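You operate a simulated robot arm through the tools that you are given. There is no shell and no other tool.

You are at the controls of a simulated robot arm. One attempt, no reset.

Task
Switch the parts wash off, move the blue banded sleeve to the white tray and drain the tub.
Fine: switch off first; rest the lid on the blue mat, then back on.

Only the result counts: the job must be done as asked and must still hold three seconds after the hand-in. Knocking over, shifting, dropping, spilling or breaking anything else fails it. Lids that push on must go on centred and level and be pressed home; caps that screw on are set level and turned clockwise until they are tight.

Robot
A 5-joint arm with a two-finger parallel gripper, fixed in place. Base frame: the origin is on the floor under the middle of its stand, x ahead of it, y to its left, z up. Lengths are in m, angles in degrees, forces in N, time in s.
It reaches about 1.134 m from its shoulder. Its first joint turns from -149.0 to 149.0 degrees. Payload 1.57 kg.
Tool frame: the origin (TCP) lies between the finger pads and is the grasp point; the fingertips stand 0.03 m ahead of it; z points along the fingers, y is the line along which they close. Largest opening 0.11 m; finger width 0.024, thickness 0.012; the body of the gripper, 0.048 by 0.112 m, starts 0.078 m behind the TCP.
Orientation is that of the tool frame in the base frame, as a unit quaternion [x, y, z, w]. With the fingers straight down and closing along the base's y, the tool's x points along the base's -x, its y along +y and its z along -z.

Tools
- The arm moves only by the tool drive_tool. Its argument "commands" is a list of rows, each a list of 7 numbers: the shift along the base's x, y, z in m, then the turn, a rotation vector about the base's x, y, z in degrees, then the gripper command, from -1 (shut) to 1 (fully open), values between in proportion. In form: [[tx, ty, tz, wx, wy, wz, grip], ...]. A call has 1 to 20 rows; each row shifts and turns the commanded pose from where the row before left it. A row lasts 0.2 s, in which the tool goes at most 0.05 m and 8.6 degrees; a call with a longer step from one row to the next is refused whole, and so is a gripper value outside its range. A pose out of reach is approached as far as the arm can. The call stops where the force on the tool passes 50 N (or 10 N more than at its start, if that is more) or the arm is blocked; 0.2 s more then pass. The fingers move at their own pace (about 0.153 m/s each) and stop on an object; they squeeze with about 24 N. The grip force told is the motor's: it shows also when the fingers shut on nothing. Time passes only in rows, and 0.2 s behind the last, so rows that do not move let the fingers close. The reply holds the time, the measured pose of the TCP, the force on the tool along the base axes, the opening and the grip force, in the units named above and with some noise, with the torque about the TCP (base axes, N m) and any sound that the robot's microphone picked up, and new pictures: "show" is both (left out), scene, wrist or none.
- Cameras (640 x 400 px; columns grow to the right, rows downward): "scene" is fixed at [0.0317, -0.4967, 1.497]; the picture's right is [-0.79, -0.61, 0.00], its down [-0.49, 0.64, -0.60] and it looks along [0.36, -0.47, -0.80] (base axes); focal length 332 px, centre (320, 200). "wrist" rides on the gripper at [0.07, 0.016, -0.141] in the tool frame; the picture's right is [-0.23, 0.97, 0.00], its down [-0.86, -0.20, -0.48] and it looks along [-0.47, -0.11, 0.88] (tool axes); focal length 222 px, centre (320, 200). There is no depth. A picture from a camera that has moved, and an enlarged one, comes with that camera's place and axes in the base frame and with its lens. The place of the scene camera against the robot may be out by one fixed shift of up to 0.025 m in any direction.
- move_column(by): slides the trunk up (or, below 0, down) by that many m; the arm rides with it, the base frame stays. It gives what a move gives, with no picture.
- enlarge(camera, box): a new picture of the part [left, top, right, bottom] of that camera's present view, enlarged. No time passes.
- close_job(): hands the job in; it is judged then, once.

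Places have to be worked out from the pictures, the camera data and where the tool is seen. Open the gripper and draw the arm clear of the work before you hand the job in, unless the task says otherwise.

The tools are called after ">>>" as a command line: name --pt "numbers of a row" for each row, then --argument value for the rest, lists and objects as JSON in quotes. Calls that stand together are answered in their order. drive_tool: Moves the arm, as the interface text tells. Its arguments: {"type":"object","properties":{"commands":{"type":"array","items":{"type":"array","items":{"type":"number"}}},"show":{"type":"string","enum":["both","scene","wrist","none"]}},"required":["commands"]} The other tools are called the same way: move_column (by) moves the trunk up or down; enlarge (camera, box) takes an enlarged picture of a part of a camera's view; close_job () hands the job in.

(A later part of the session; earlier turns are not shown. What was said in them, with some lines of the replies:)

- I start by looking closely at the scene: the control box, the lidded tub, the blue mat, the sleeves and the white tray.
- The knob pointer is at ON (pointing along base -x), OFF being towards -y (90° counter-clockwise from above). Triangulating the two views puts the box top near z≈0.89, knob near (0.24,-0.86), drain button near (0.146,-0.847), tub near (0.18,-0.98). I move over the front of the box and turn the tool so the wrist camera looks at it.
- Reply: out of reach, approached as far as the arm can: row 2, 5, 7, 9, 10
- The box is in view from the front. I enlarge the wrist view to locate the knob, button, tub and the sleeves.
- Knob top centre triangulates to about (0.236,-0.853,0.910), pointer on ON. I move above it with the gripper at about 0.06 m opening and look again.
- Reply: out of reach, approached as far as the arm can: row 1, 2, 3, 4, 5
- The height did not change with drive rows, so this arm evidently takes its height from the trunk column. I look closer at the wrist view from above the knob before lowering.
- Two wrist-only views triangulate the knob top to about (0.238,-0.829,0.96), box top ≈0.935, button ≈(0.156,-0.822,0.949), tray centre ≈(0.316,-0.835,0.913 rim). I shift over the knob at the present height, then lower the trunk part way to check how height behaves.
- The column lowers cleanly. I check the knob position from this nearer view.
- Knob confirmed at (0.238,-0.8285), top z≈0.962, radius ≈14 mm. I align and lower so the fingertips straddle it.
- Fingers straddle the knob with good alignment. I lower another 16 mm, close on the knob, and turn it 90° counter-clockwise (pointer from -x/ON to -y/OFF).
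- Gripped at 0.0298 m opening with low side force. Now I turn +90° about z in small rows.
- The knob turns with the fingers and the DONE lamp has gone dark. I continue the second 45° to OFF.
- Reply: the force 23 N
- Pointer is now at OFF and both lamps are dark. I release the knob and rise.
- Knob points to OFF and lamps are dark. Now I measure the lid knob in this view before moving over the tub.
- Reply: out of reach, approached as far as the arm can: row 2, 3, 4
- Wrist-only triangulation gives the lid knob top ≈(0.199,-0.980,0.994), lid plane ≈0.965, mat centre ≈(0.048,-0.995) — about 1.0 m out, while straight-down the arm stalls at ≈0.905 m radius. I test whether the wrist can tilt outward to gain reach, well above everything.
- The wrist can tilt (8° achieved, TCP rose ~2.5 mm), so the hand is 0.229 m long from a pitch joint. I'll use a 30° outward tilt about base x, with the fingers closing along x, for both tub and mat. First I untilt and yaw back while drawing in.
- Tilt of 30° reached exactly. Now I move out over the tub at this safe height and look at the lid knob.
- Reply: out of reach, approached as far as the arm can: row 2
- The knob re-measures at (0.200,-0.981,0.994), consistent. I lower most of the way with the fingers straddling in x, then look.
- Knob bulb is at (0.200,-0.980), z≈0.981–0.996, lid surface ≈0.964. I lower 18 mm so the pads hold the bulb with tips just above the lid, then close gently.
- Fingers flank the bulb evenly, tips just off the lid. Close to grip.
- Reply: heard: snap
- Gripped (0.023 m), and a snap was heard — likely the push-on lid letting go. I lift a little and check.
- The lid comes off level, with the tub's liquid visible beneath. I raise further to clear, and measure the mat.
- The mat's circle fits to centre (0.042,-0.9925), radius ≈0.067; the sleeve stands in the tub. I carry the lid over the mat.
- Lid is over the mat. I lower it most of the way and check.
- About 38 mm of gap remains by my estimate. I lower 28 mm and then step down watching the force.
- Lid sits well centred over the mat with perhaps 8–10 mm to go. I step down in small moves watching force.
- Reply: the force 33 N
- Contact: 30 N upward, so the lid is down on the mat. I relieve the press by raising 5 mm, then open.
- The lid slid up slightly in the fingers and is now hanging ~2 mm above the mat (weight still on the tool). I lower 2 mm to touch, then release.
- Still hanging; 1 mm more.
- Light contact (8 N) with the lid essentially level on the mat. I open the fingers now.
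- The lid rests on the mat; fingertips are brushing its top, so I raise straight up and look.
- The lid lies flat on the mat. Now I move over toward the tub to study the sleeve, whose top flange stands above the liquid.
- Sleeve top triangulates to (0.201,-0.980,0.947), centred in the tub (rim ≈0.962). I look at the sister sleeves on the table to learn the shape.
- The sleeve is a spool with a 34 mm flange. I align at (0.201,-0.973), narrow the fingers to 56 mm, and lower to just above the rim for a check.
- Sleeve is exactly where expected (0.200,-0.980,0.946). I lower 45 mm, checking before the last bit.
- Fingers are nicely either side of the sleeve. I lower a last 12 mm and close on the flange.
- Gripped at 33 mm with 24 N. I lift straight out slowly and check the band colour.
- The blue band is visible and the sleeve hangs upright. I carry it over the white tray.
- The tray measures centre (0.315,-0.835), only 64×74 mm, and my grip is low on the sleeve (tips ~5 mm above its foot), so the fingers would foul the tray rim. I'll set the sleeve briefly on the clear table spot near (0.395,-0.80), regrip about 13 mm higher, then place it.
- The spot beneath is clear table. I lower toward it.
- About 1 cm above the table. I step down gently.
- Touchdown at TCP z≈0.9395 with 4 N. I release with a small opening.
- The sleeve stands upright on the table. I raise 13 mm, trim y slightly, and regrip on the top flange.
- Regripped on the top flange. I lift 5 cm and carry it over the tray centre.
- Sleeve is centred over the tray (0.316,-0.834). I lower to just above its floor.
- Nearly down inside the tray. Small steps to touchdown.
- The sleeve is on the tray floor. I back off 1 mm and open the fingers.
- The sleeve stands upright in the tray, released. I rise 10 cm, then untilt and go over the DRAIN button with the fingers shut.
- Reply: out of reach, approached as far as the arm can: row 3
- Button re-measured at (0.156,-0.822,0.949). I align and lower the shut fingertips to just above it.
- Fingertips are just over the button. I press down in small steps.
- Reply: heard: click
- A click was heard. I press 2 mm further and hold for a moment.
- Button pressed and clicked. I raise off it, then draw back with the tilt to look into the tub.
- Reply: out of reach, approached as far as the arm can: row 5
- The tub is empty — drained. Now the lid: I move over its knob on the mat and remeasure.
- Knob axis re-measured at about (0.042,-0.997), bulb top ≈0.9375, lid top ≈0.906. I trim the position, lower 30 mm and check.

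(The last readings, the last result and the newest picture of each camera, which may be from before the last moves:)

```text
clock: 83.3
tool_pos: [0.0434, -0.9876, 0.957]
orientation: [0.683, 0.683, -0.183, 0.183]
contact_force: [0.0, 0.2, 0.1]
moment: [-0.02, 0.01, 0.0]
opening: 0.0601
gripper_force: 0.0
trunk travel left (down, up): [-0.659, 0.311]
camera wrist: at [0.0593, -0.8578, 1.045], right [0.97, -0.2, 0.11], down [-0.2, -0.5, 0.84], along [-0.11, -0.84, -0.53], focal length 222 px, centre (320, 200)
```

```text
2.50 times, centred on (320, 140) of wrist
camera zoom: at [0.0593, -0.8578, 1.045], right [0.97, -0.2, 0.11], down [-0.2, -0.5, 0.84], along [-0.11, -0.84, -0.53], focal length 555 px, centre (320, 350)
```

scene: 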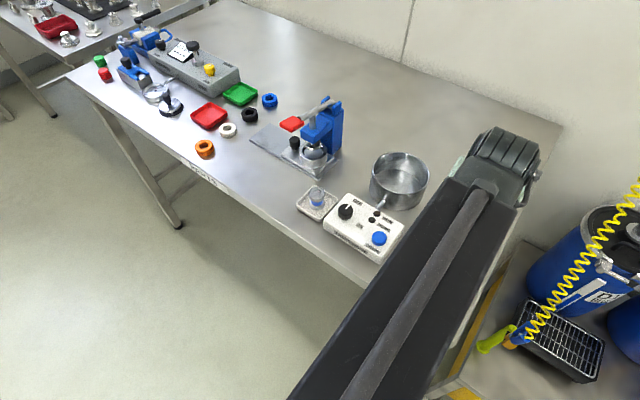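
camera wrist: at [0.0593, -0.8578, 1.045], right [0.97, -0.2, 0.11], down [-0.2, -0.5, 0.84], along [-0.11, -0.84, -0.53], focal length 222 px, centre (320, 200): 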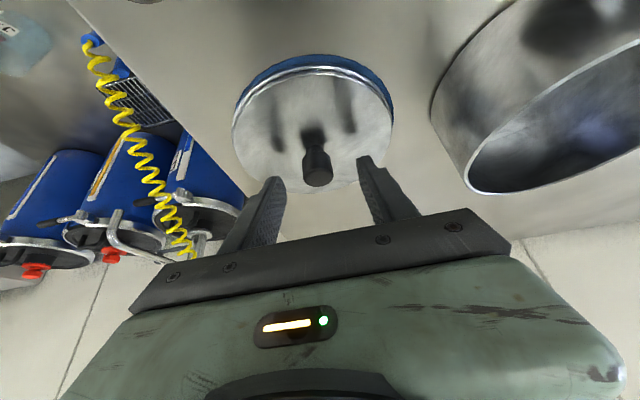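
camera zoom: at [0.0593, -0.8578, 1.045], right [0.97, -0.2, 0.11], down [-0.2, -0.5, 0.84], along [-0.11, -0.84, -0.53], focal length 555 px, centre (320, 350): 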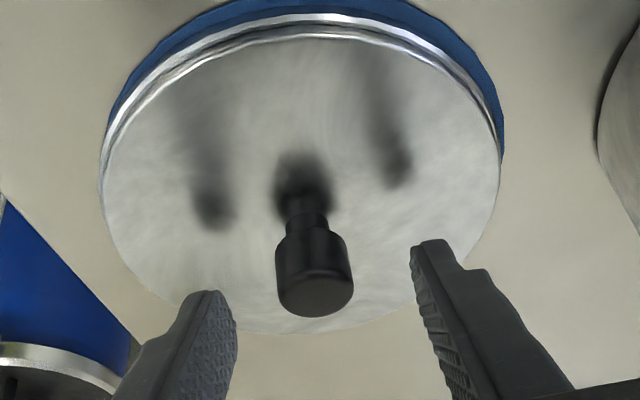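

Alignment is good; I lower 12 mm to grip height and view before closing.

>>> move_column --by -0.012

>>> drive_tool --pt "0 0 0 0 0 0 -0.3" --pt "0 0 0 0 0 0 -0.3" --show "wrist"

>>> enlarge --camera "wrist" --box '[220, 60, 420, 220]'

```text
clock: 83.9
tool_pos: [0.043, -0.9889, 0.9453]
orientation: [0.683, 0.683, -0.183, 0.183]
contact_force: [-0.6, 0.1, 0.1]
moment: [-0.02, 0.02, 0.04]
opening: 0.0604
gripper_force: 0.1
trunk travel left (down, up): [-0.647, 0.323]
```

```text
clock: 84.5
tool_pos: [0.0418, -0.9899, 0.9451]
orientation: [0.684, 0.682, -0.183, 0.183]
contact_force: [-0.1, 0.4, 1.1]
moment: [-0.01, 0.02, 0.0]
opening: 0.0385
gripper_force: 0.0
trunk travel left (down, up): [-0.647, 0.323]
camera wrist: at [0.0593, -0.8578, 1.033], right [0.97, -0.2, 0.11], down [-0.2, -0.5, 0.84], along [-0.11, -0.84, -0.53], focal length 222 px, centre (320, 200)
```

wrist: 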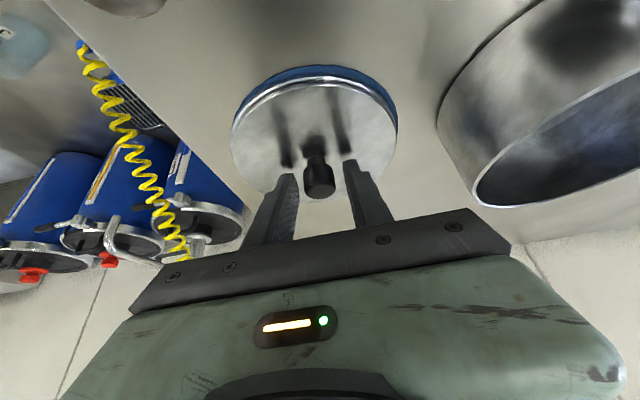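

```text
2.50 times, centred on (320, 140) of wrist
camera zoom: at [0.0593, -0.8578, 1.033], right [0.97, -0.2, 0.11], down [-0.2, -0.5, 0.84], along [-0.11, -0.84, -0.53], focal length 555 px, centre (320, 350)
```

zoom: 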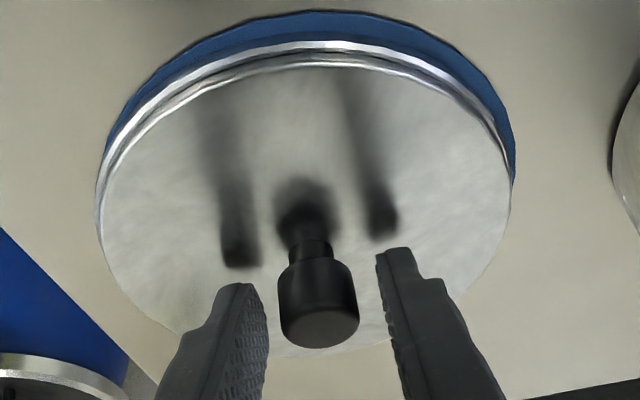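

This matches the original grasp picture almost exactly. Close on the knob.

>>> drive_tool --pt "0 0 0 0 0 0 -0.6" --pt "0 0 0 0 0 0 -1" --pt "0 0 0 0 0 0 -1" --show "wrist"

>>> move_column --by 0.03

>>> drive_tool --pt "0 0 0 0 0 0 -1" --show "wrist"

>>> enlarge --camera "wrist" --box '[220, 60, 420, 220]'

```text
clock: 85.3
tool_pos: [0.0432, -0.9886, 0.9457]
orientation: [0.683, 0.683, -0.183, 0.183]
contact_force: [-1.1, -0.1, 0.6]
moment: [0.03, 0.0, 0.0]
opening: 0.0232
gripper_force: 23.9
trunk travel left (down, up): [-0.647, 0.323]
camera wrist: at [0.0591, -0.8578, 1.0331], right [0.97, -0.2, 0.11], down [-0.2, -0.5, 0.84], along [-0.11, -0.84, -0.53], focal length 222 px, centre (320, 200)
```

wrist: 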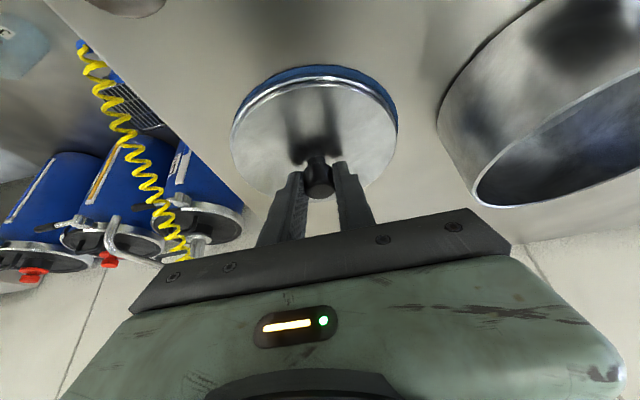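

```text
clock: 86.1
tool_pos: [0.0425, -0.9897, 0.9743]
orientation: [0.682, 0.684, -0.182, 0.183]
contact_force: [0.2, -0.5, -1.2]
moment: [-0.02, 0.03, 0.03]
opening: 0.0231
gripper_force: 24.2
trunk travel left (down, up): [-0.677, 0.293]
```

```text
clock: 86.5
tool_pos: [0.0418, -0.9886, 0.9756]
orientation: [0.683, 0.683, -0.183, 0.184]
contact_force: [0.1, -0.3, -1.0]
moment: [0.01, 0.0, -0.02]
opening: 0.023
gripper_force: 23.5
trunk travel left (down, up): [-0.677, 0.293]
camera wrist: at [0.0593, -0.8579, 1.0629], right [0.97, -0.2, 0.11], down [-0.2, -0.5, 0.84], along [-0.11, -0.84, -0.53], focal length 222 px, centre (320, 200)
```

wrist: 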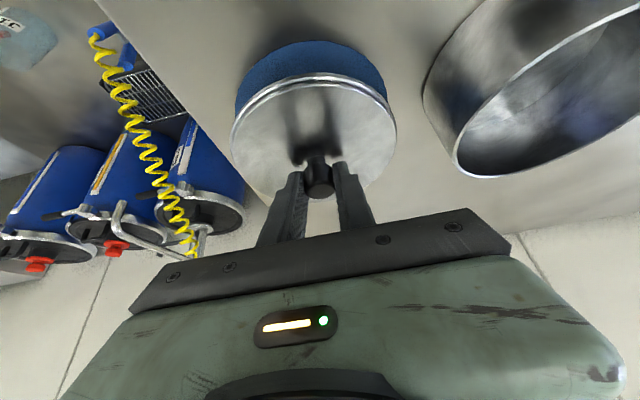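

```text
2.50 times, centred on (320, 140) of wrist
camera zoom: at [0.0593, -0.8579, 1.0629], right [0.97, -0.2, 0.11], down [-0.2, -0.5, 0.84], along [-0.11, -0.84, -0.53], focal length 555 px, centre (320, 350)
```

zoom: 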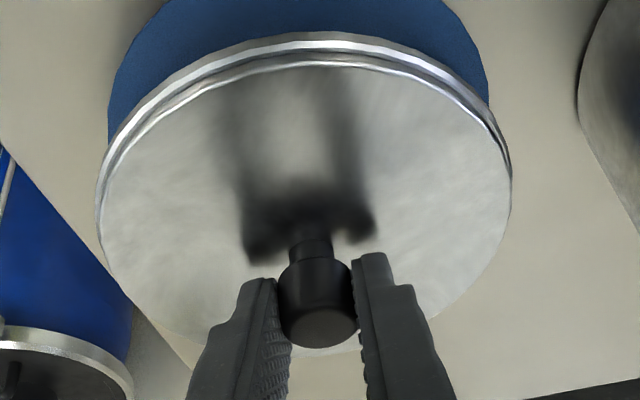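

Lid is held exactly as originally. I lift clear and carry it back over the tub, using the recorded original grasp pose (shift +0.1568, +0.0149).

>>> move_column --by 0.095

>>> drive_tool --pt "0.0262 0.0025 0 0 0 0 -1" --pt "0.0262 0.0025 0 0 0 0 -1" --pt "0.0261 0.0025 0 0 0 0 -1" --pt "0.0261 0.0025 0 0 0 0 -1" --pt "0.0261 0.0025 0 0 0 0 -1" --pt "0.0261 0.0024 0 0 0 0 -1" --pt "0 0 0 0 0 0 -1" --pt "0 0 0 0 0 0 -1"

>>> enlarge --camera "scene" --box '[340, 110, 520, 290]'

```text
clock: 87.8
tool_pos: [0.0424, -0.9893, 1.0703]
orientation: [0.684, 0.682, -0.183, 0.182]
contact_force: [0.4, 0.4, -2.2]
moment: [-0.02, 0.0, 0.05]
opening: 0.0229
gripper_force: 23.8
trunk travel left (down, up): [-0.772, 0.198]
```

```text
clock: 89.6
tool_pos: [0.1992, -0.9734, 1.0701]
orientation: [0.683, 0.683, -0.183, 0.184]
contact_force: [-0.9, 0.5, -1.4]
moment: [0.05, 0.02, 0.02]
opening: 0.0232
gripper_force: 24.3
trunk travel left (down, up): [-0.772, 0.198]
camera wrist: at [0.2156, -0.8431, 1.1579], right [0.97, -0.2, 0.11], down [-0.2, -0.5, 0.84], along [-0.11, -0.84, -0.53], focal length 222 px, centre (320, 200)
```

scene: 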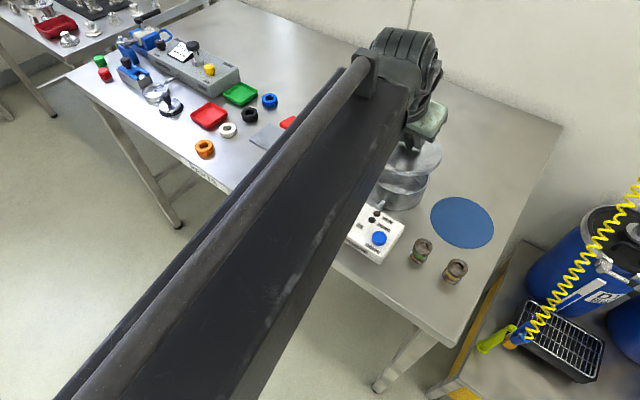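
wrist: 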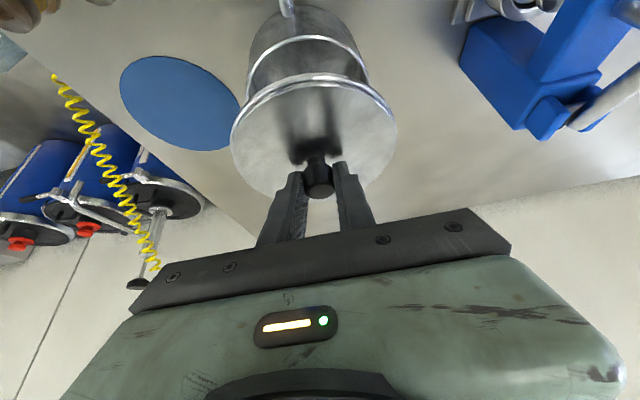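

```text
2.22 times, centred on (430, 200) of scene
camera zoom: at [0.0317, -0.4967, 1.497], right [-0.79, -0.61, 0.0], down [-0.49, 0.64, -0.6], along [0.36, -0.47, -0.8], focal length 738 px, centre (76, 200)
```

zoom: 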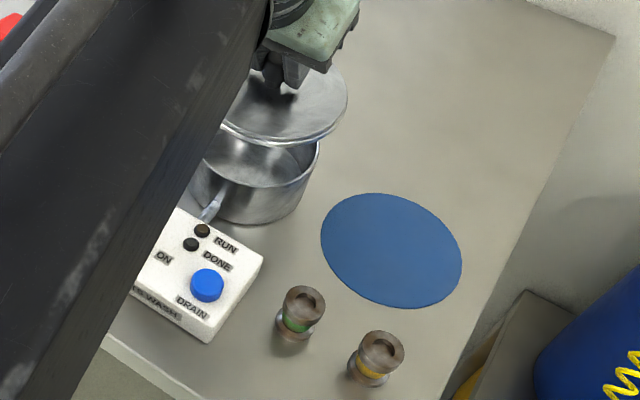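

The pose is within half a millimetre of the original. I lower to 30 mm above seated (same height as an earlier picture) and compare.

>>> drive_tool --pt "0.0005 0 0 0 0 0 -1" --show "none"

>>> move_column --by -0.039

>>> drive_tool --pt "0 0 0 0 0 0 -1" --show "wrist"

>>> enlarge --camera "wrist" --box '[210, 20, 430, 220]'

```text
clock: 90.0
tool_pos: [0.1996, -0.974, 1.0703]
orientation: [0.683, 0.683, -0.182, 0.183]
contact_force: [0.5, -1.2, -1.0]
moment: [0.02, -0.03, 0.0]
opening: 0.023
gripper_force: 23.5
trunk travel left (down, up): [-0.772, 0.198]
```

```text
clock: 90.8
tool_pos: [0.1994, -0.9735, 1.0316]
orientation: [0.683, 0.683, -0.184, 0.183]
contact_force: [0.7, -0.4, -0.5]
moment: [0.0, 0.0, -0.02]
opening: 0.0232
gripper_force: 24.1
trunk travel left (down, up): [-0.733, 0.237]
```

```text
clock: 91.2
tool_pos: [0.1993, -0.973, 1.0322]
orientation: [0.684, 0.683, -0.183, 0.182]
contact_force: [-0.2, -0.4, -1.1]
moment: [0.01, -0.01, 0.0]
opening: 0.0231
gripper_force: 24.3
trunk travel left (down, up): [-0.733, 0.237]
camera wrist: at [0.2163, -0.8429, 1.119], right [0.97, -0.2, 0.11], down [-0.2, -0.5, 0.84], along [-0.11, -0.84, -0.53], focal length 222 px, centre (320, 200)
```

wrist: 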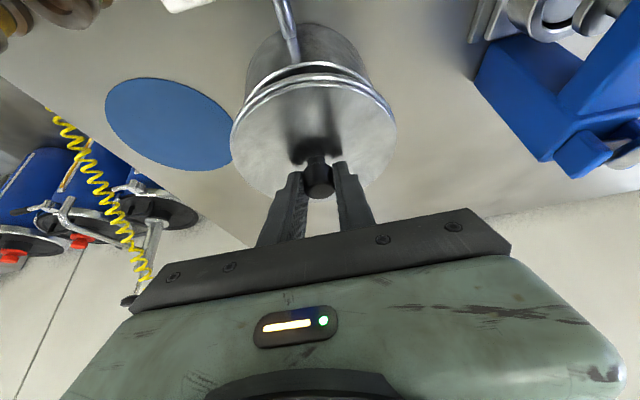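

```text
2.00 times, centred on (320, 120) of wrist
camera zoom: at [0.2163, -0.8429, 1.119], right [0.97, -0.2, 0.11], down [-0.2, -0.5, 0.84], along [-0.11, -0.84, -0.53], focal length 444 px, centre (320, 360)
```

zoom: 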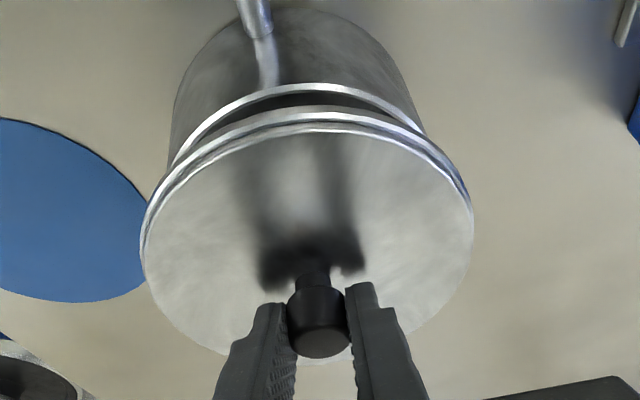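

Picture matches the original lift almost pixel for pixel, tub unmoved. I lower 26 mm, then step to seat it.

>>> move_column --by -0.026

>>> move_column --by -0.002

>>> drive_tool --pt "0 0 0 0 0 0 -1" --show "wrist"

>>> enlarge --camera "wrist" --box '[210, 60, 430, 220]'

```text
clock: 91.9
tool_pos: [0.1987, -0.974, 1.0053]
orientation: [0.683, 0.683, -0.182, 0.184]
contact_force: [0.2, 0.4, -1.5]
moment: [0.02, 0.02, 0.0]
opening: 0.023
gripper_force: 24.0
trunk travel left (down, up): [-0.707, 0.263]
```

```text
clock: 92.4
tool_pos: [0.1998, -0.9732, 1.0047]
orientation: [0.683, 0.683, -0.183, 0.183]
contact_force: [0.4, 0.2, -1.2]
moment: [-0.03, 0.0, 0.03]
opening: 0.0232
gripper_force: 24.5
trunk travel left (down, up): [-0.705, 0.265]
```

```text
clock: 92.8
tool_pos: [0.1991, -0.9728, 1.0035]
orientation: [0.682, 0.684, -0.182, 0.183]
contact_force: [0.2, -0.1, -1.7]
moment: [0.02, 0.01, 0.0]
opening: 0.0234
gripper_force: 23.9
trunk travel left (down, up): [-0.705, 0.265]
camera wrist: at [0.2163, -0.8429, 1.0909], right [0.97, -0.2, 0.11], down [-0.2, -0.5, 0.84], along [-0.11, -0.84, -0.53], focal length 222 px, centre (320, 200)
```

wrist: 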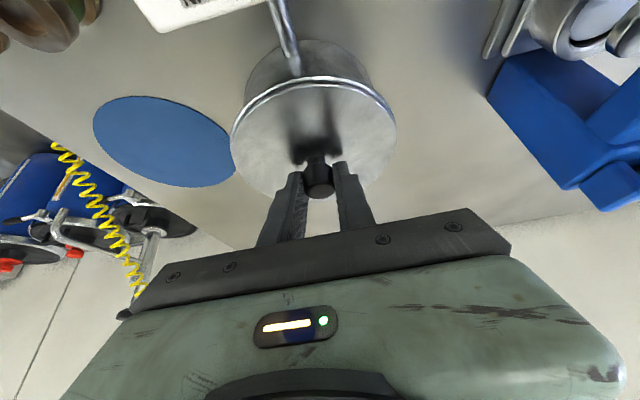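

```text
2.50 times, centred on (320, 140) of wrist
camera zoom: at [0.2163, -0.8429, 1.0909], right [0.97, -0.2, 0.11], down [-0.2, -0.5, 0.84], along [-0.11, -0.84, -0.53], focal length 555 px, centre (320, 350)
```

zoom: 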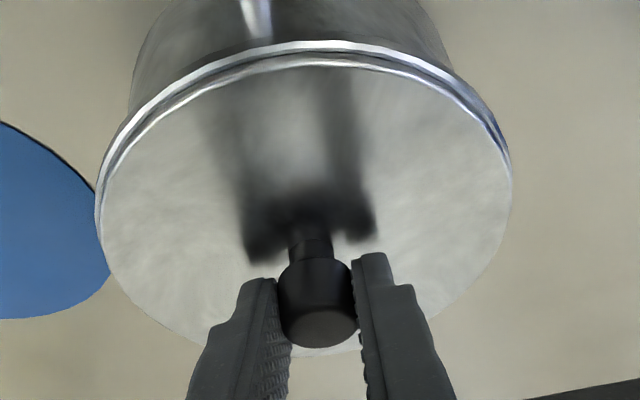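

About 2 mm above seated with no contact yet. I step down 1 mm at a time, watching force.

>>> move_column --by -0.001

>>> move_column --by -0.001

>>> move_column --by -0.001

```text
clock: 93.3
tool_pos: [0.1994, -0.9741, 1.0024]
orientation: [0.683, 0.683, -0.183, 0.182]
contact_force: [-0.8, 1.0, -1.2]
moment: [0.02, -0.02, 0.0]
opening: 0.0234
gripper_force: 24.3
trunk travel left (down, up): [-0.704, 0.266]
```

```text
clock: 93.9
tool_pos: [0.2004, -0.9745, 1.001]
orientation: [0.683, 0.683, -0.184, 0.185]
contact_force: [2.4, -6.8, 6.0]
moment: [-0.27, -0.07, -0.03]
opening: 0.0231
gripper_force: 23.6
trunk travel left (down, up): [-0.703, 0.267]
heard: snap
```

```text
clock: 94.4
tool_pos: [0.1998, -0.974, 1.0017]
orientation: [0.682, 0.682, -0.186, 0.185]
contact_force: [4.7, -15.7, 19.0]
moment: [-0.37, -0.08, 0.02]
opening: 0.0232
gripper_force: 24.2
trunk travel left (down, up): [-0.702, 0.268]
```

Snap heard at exactly the original height; the next millimetre gave 19 N of firm seating. I ease back 1 mm and open the fingers.

>>> move_column --by 0.001

>>> drive_tool --pt "0 0 0 0 0 0 -0.5" --pt "0 0 0 0 0 0 -0.2" --pt "0 0 0 0 0 0 0.1" --pt "0 0 0 0 0 0 0.2" --show "wrist"

>>> enlarge --camera "wrist" --box '[210, 60, 430, 220]'

```text
clock: 94.9
tool_pos: [0.2005, -0.9738, 1.0019]
orientation: [0.684, 0.682, -0.184, 0.183]
contact_force: [4.9, -15.3, 11.5]
moment: [-0.47, -0.07, 0.0]
opening: 0.0232
gripper_force: 23.9
trunk travel left (down, up): [-0.703, 0.267]
```

```text
clock: 95.9
tool_pos: [0.1999, -0.974, 1.0012]
orientation: [0.683, 0.683, -0.183, 0.182]
contact_force: [0.5, -0.5, -0.4]
moment: [0.01, 0.01, -0.02]
opening: 0.066
gripper_force: 0.1
trunk travel left (down, up): [-0.703, 0.267]
camera wrist: at [0.2163, -0.8428, 1.089], right [0.97, -0.2, 0.11], down [-0.2, -0.5, 0.84], along [-0.11, -0.84, -0.53], focal length 222 px, centre (320, 200)
```

wrist: 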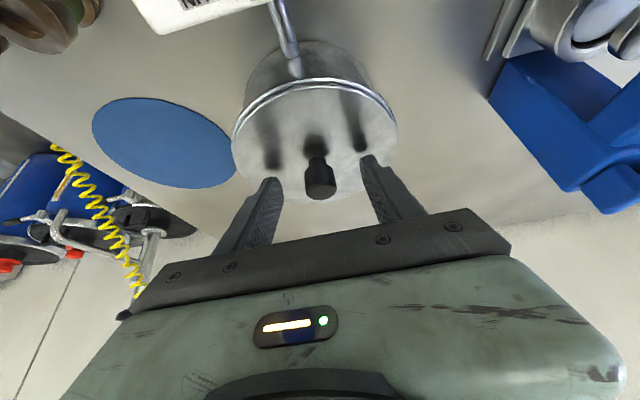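

```text
2.50 times, centred on (320, 140) of wrist
camera zoom: at [0.2163, -0.8428, 1.089], right [0.97, -0.2, 0.11], down [-0.2, -0.5, 0.84], along [-0.11, -0.84, -0.53], focal length 555 px, centre (320, 350)
```

zoom: 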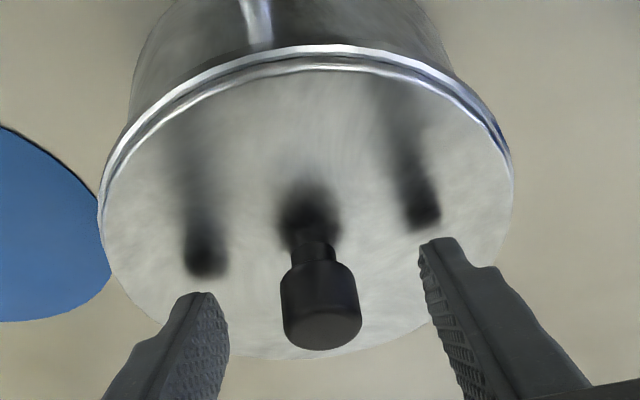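

Lid sits at the original height and place. I rise and inspect everything.

>>> move_column --by 0.1

>>> drive_tool --pt "0 0.03 0 0 0 0 0.2" --pt "0 0.04 0 0 0 0 0.2" --pt "0 0.04 0 0 0 0 0.2" --pt "0 0 0 0 0 0 0.2"

>>> enlarge --camera "wrist" --box '[180, 20, 480, 220]'

>>> enlarge --camera "scene" --box '[280, 120, 520, 290]'

```text
clock: 97.2
tool_pos: [0.2004, -0.974, 1.1011]
orientation: [0.683, 0.683, -0.183, 0.183]
contact_force: [-0.6, -0.4, -0.9]
moment: [0.0, -0.04, 0.03]
opening: 0.0659
gripper_force: 0.0
trunk travel left (down, up): [-0.803, 0.167]
```

```text
clock: 98.2
tool_pos: [0.1976, -0.863, 1.1018]
orientation: [0.683, 0.683, -0.183, 0.184]
contact_force: [0.1, 0.5, 0.4]
moment: [-0.01, 0.02, -0.02]
opening: 0.0657
gripper_force: 0.0
trunk travel left (down, up): [-0.803, 0.167]
camera wrist: at [0.2138, -0.7323, 1.1891], right [0.97, -0.2, 0.11], down [-0.2, -0.5, 0.84], along [-0.11, -0.84, -0.53], focal length 222 px, centre (320, 200)
```

scene: 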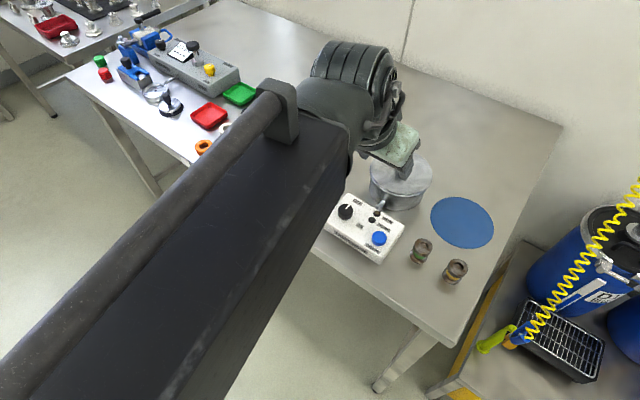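
wrist: 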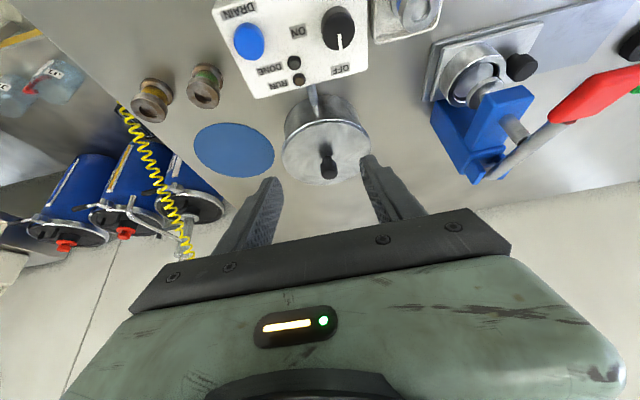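

```text
2.00 times, centred on (330, 120) of wrist
camera zoom: at [0.2138, -0.7323, 1.1891], right [0.97, -0.2, 0.11], down [-0.2, -0.5, 0.84], along [-0.11, -0.84, -0.53], focal length 444 px, centre (300, 360)
```

zoom: 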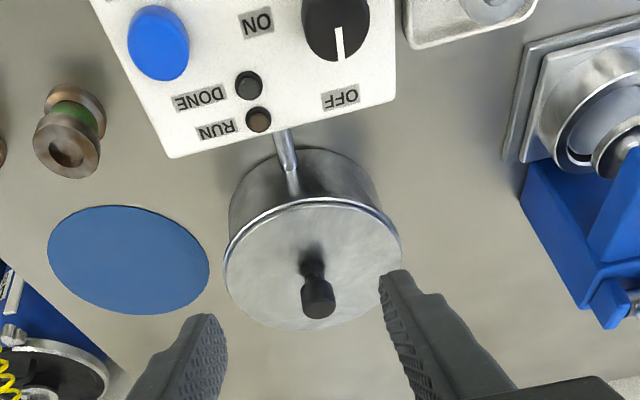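

```text
2.35 times, centred on (400, 205) of scene
camera zoom: at [0.0317, -0.4967, 1.497], right [-0.79, -0.61, 0.0], down [-0.49, 0.64, -0.6], along [0.36, -0.47, -0.8], focal length 782 px, centre (132, 188)
```

zoom: 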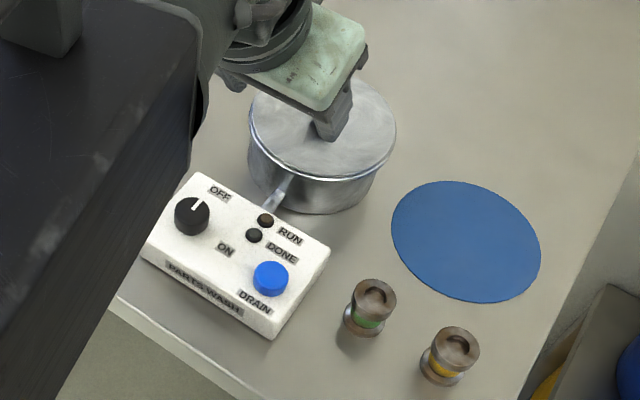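

All looks right. I draw the arm back clear and compare the scene with the first picture.

>>> drive_tool --pt "0.01 0.04 0 0 0 0 0.5" --pt "0.015 0.04 0 0 0 0 0.5" --pt "0.015 0.04 0 7.5 0 0 0.5" --pt "0.015 0.04 0 7.5 0 0 0.5" --pt "0.015 0.04 0 7.5 0 0 1" --pt "0.015 0.04 0 7.5 0 0 1" --pt "0.015 0.04 0 0 0 0 1" --pt "0.015 0.03 0 0 0 0 1" --pt "0 0 0 0 0 0 1"

>>> enlarge --camera "scene" --box '[280, 130, 520, 300]'

```text
clock: 100.2
tool_pos: [0.3163, -0.553, 1.0691]
orientation: [0.707, 0.707, 0.0, 0.0]
contact_force: [0.0, -0.2, 0.5]
moment: [0.01, 0.01, 0.0]
opening: 0.11
gripper_force: 0.0
out of reach, approached as far as the arm can: row 3, 4, 5
trunk travel left (down, up): [-0.803, 0.167]
camera wrist: at [0.3335, -0.4833, 1.211], right [0.97, -0.23, 0.0], down [-0.2, -0.85, 0.48], along [-0.11, -0.47, -0.88], focal length 222 px, centre (320, 200)
```

scene: 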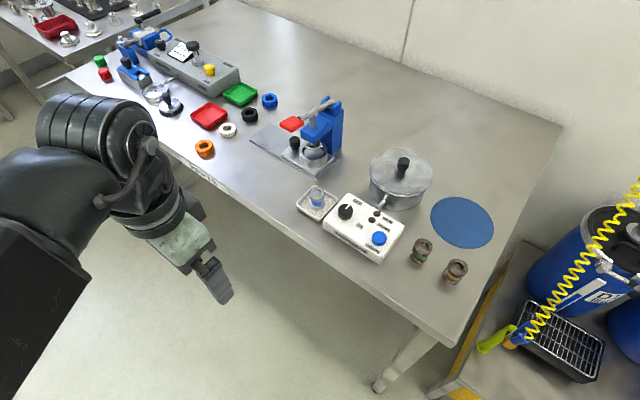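
wrist: 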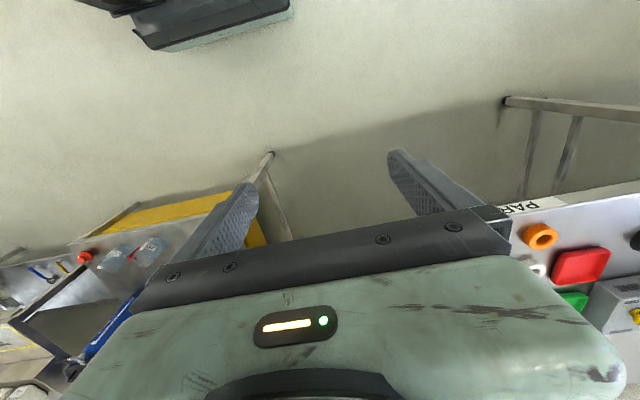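

```text
2.35 times, centred on (400, 215) of scene
camera zoom: at [0.0317, -0.4967, 1.497], right [-0.79, -0.61, 0.0], down [-0.49, 0.64, -0.6], along [0.36, -0.47, -0.8], focal length 782 px, centre (132, 165)
```

zoom: 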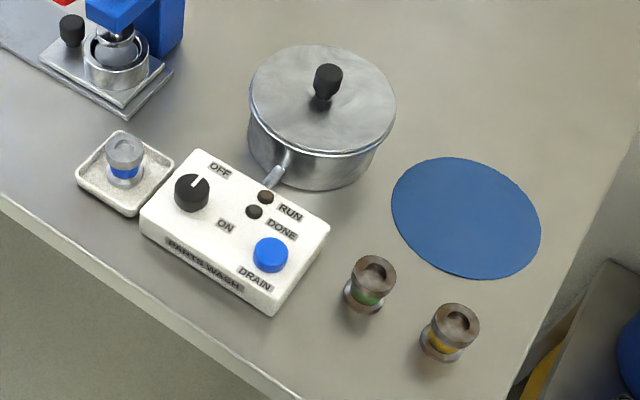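

Lid, box, sleeves and mat coincide with the first picture; the blue-banded sleeve stands in the tray, knob at OFF. One last close look at the lid seating and tray.

>>> enlarge --camera "scene" --box '[360, 140, 440, 220]'

>>> enlarge --camera "scene" --box '[290, 175, 410, 265]'

```text
5.00 times, centred on (400, 180) of scene
camera zoom: at [0.0317, -0.4967, 1.497], right [-0.79, -0.61, 0.0], down [-0.49, 0.64, -0.6], along [0.36, -0.47, -0.8], focal length 1661 px, centre (-80, 300)
```

zoom: 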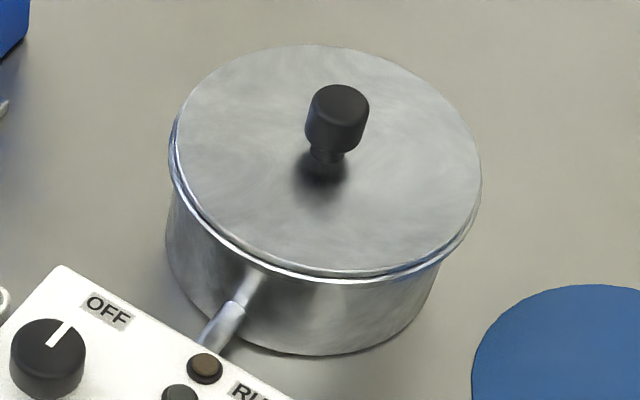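

```text
4.44 times, centred on (350, 220) of scene
camera zoom: at [0.0317, -0.4967, 1.497], right [-0.79, -0.61, 0.0], down [-0.49, 0.64, -0.6], along [0.36, -0.47, -0.8], focal length 1476 px, centre (187, 111)
```

zoom: 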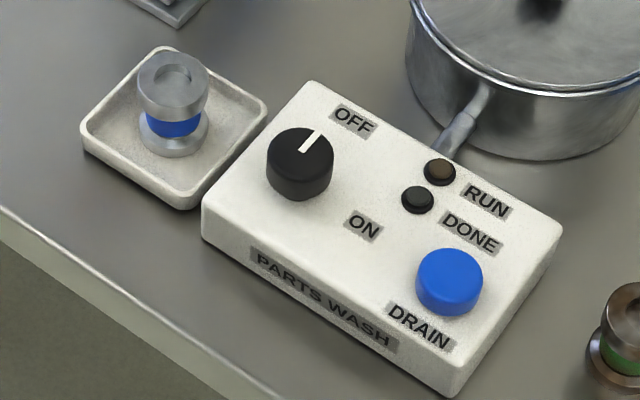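

The wash is off, the blue-banded sleeve is upright in the tray, and the tub has drained. The lid snapped back on, level, at its original height, and the arm is clear with the gripper open. I hand the job in.

>>> close_job

```text
The job is handed in.
```

I did the whole job and handed it in; the hand-in only confirmed receipt, with no verdict on the result.

- **Wash off:** I turned the knob from ON to OFF before anything else, and both lamps are dark.
- **Lid:** I rested it on the blue mat, then put it back on the tub after the sleeve was out and the tub drained. It snapped on at its original height, and the last scene picture shows it level and in its original place.
- **Sleeve:** The blue banded sleeve stands upright in the white tray. On the way I set it down briefly on a clear bit of table to regrip it higher, because my first grip was too low to clear the tray rim.
- **Drain:** I pressed DRAIN and heard a click. A look inside before the lid went back on showed the tub empty.

In the last scene picture the control box, the other two sleeves and the mat were where they started. The gripper was open and the arm drawn back before the hand-in.
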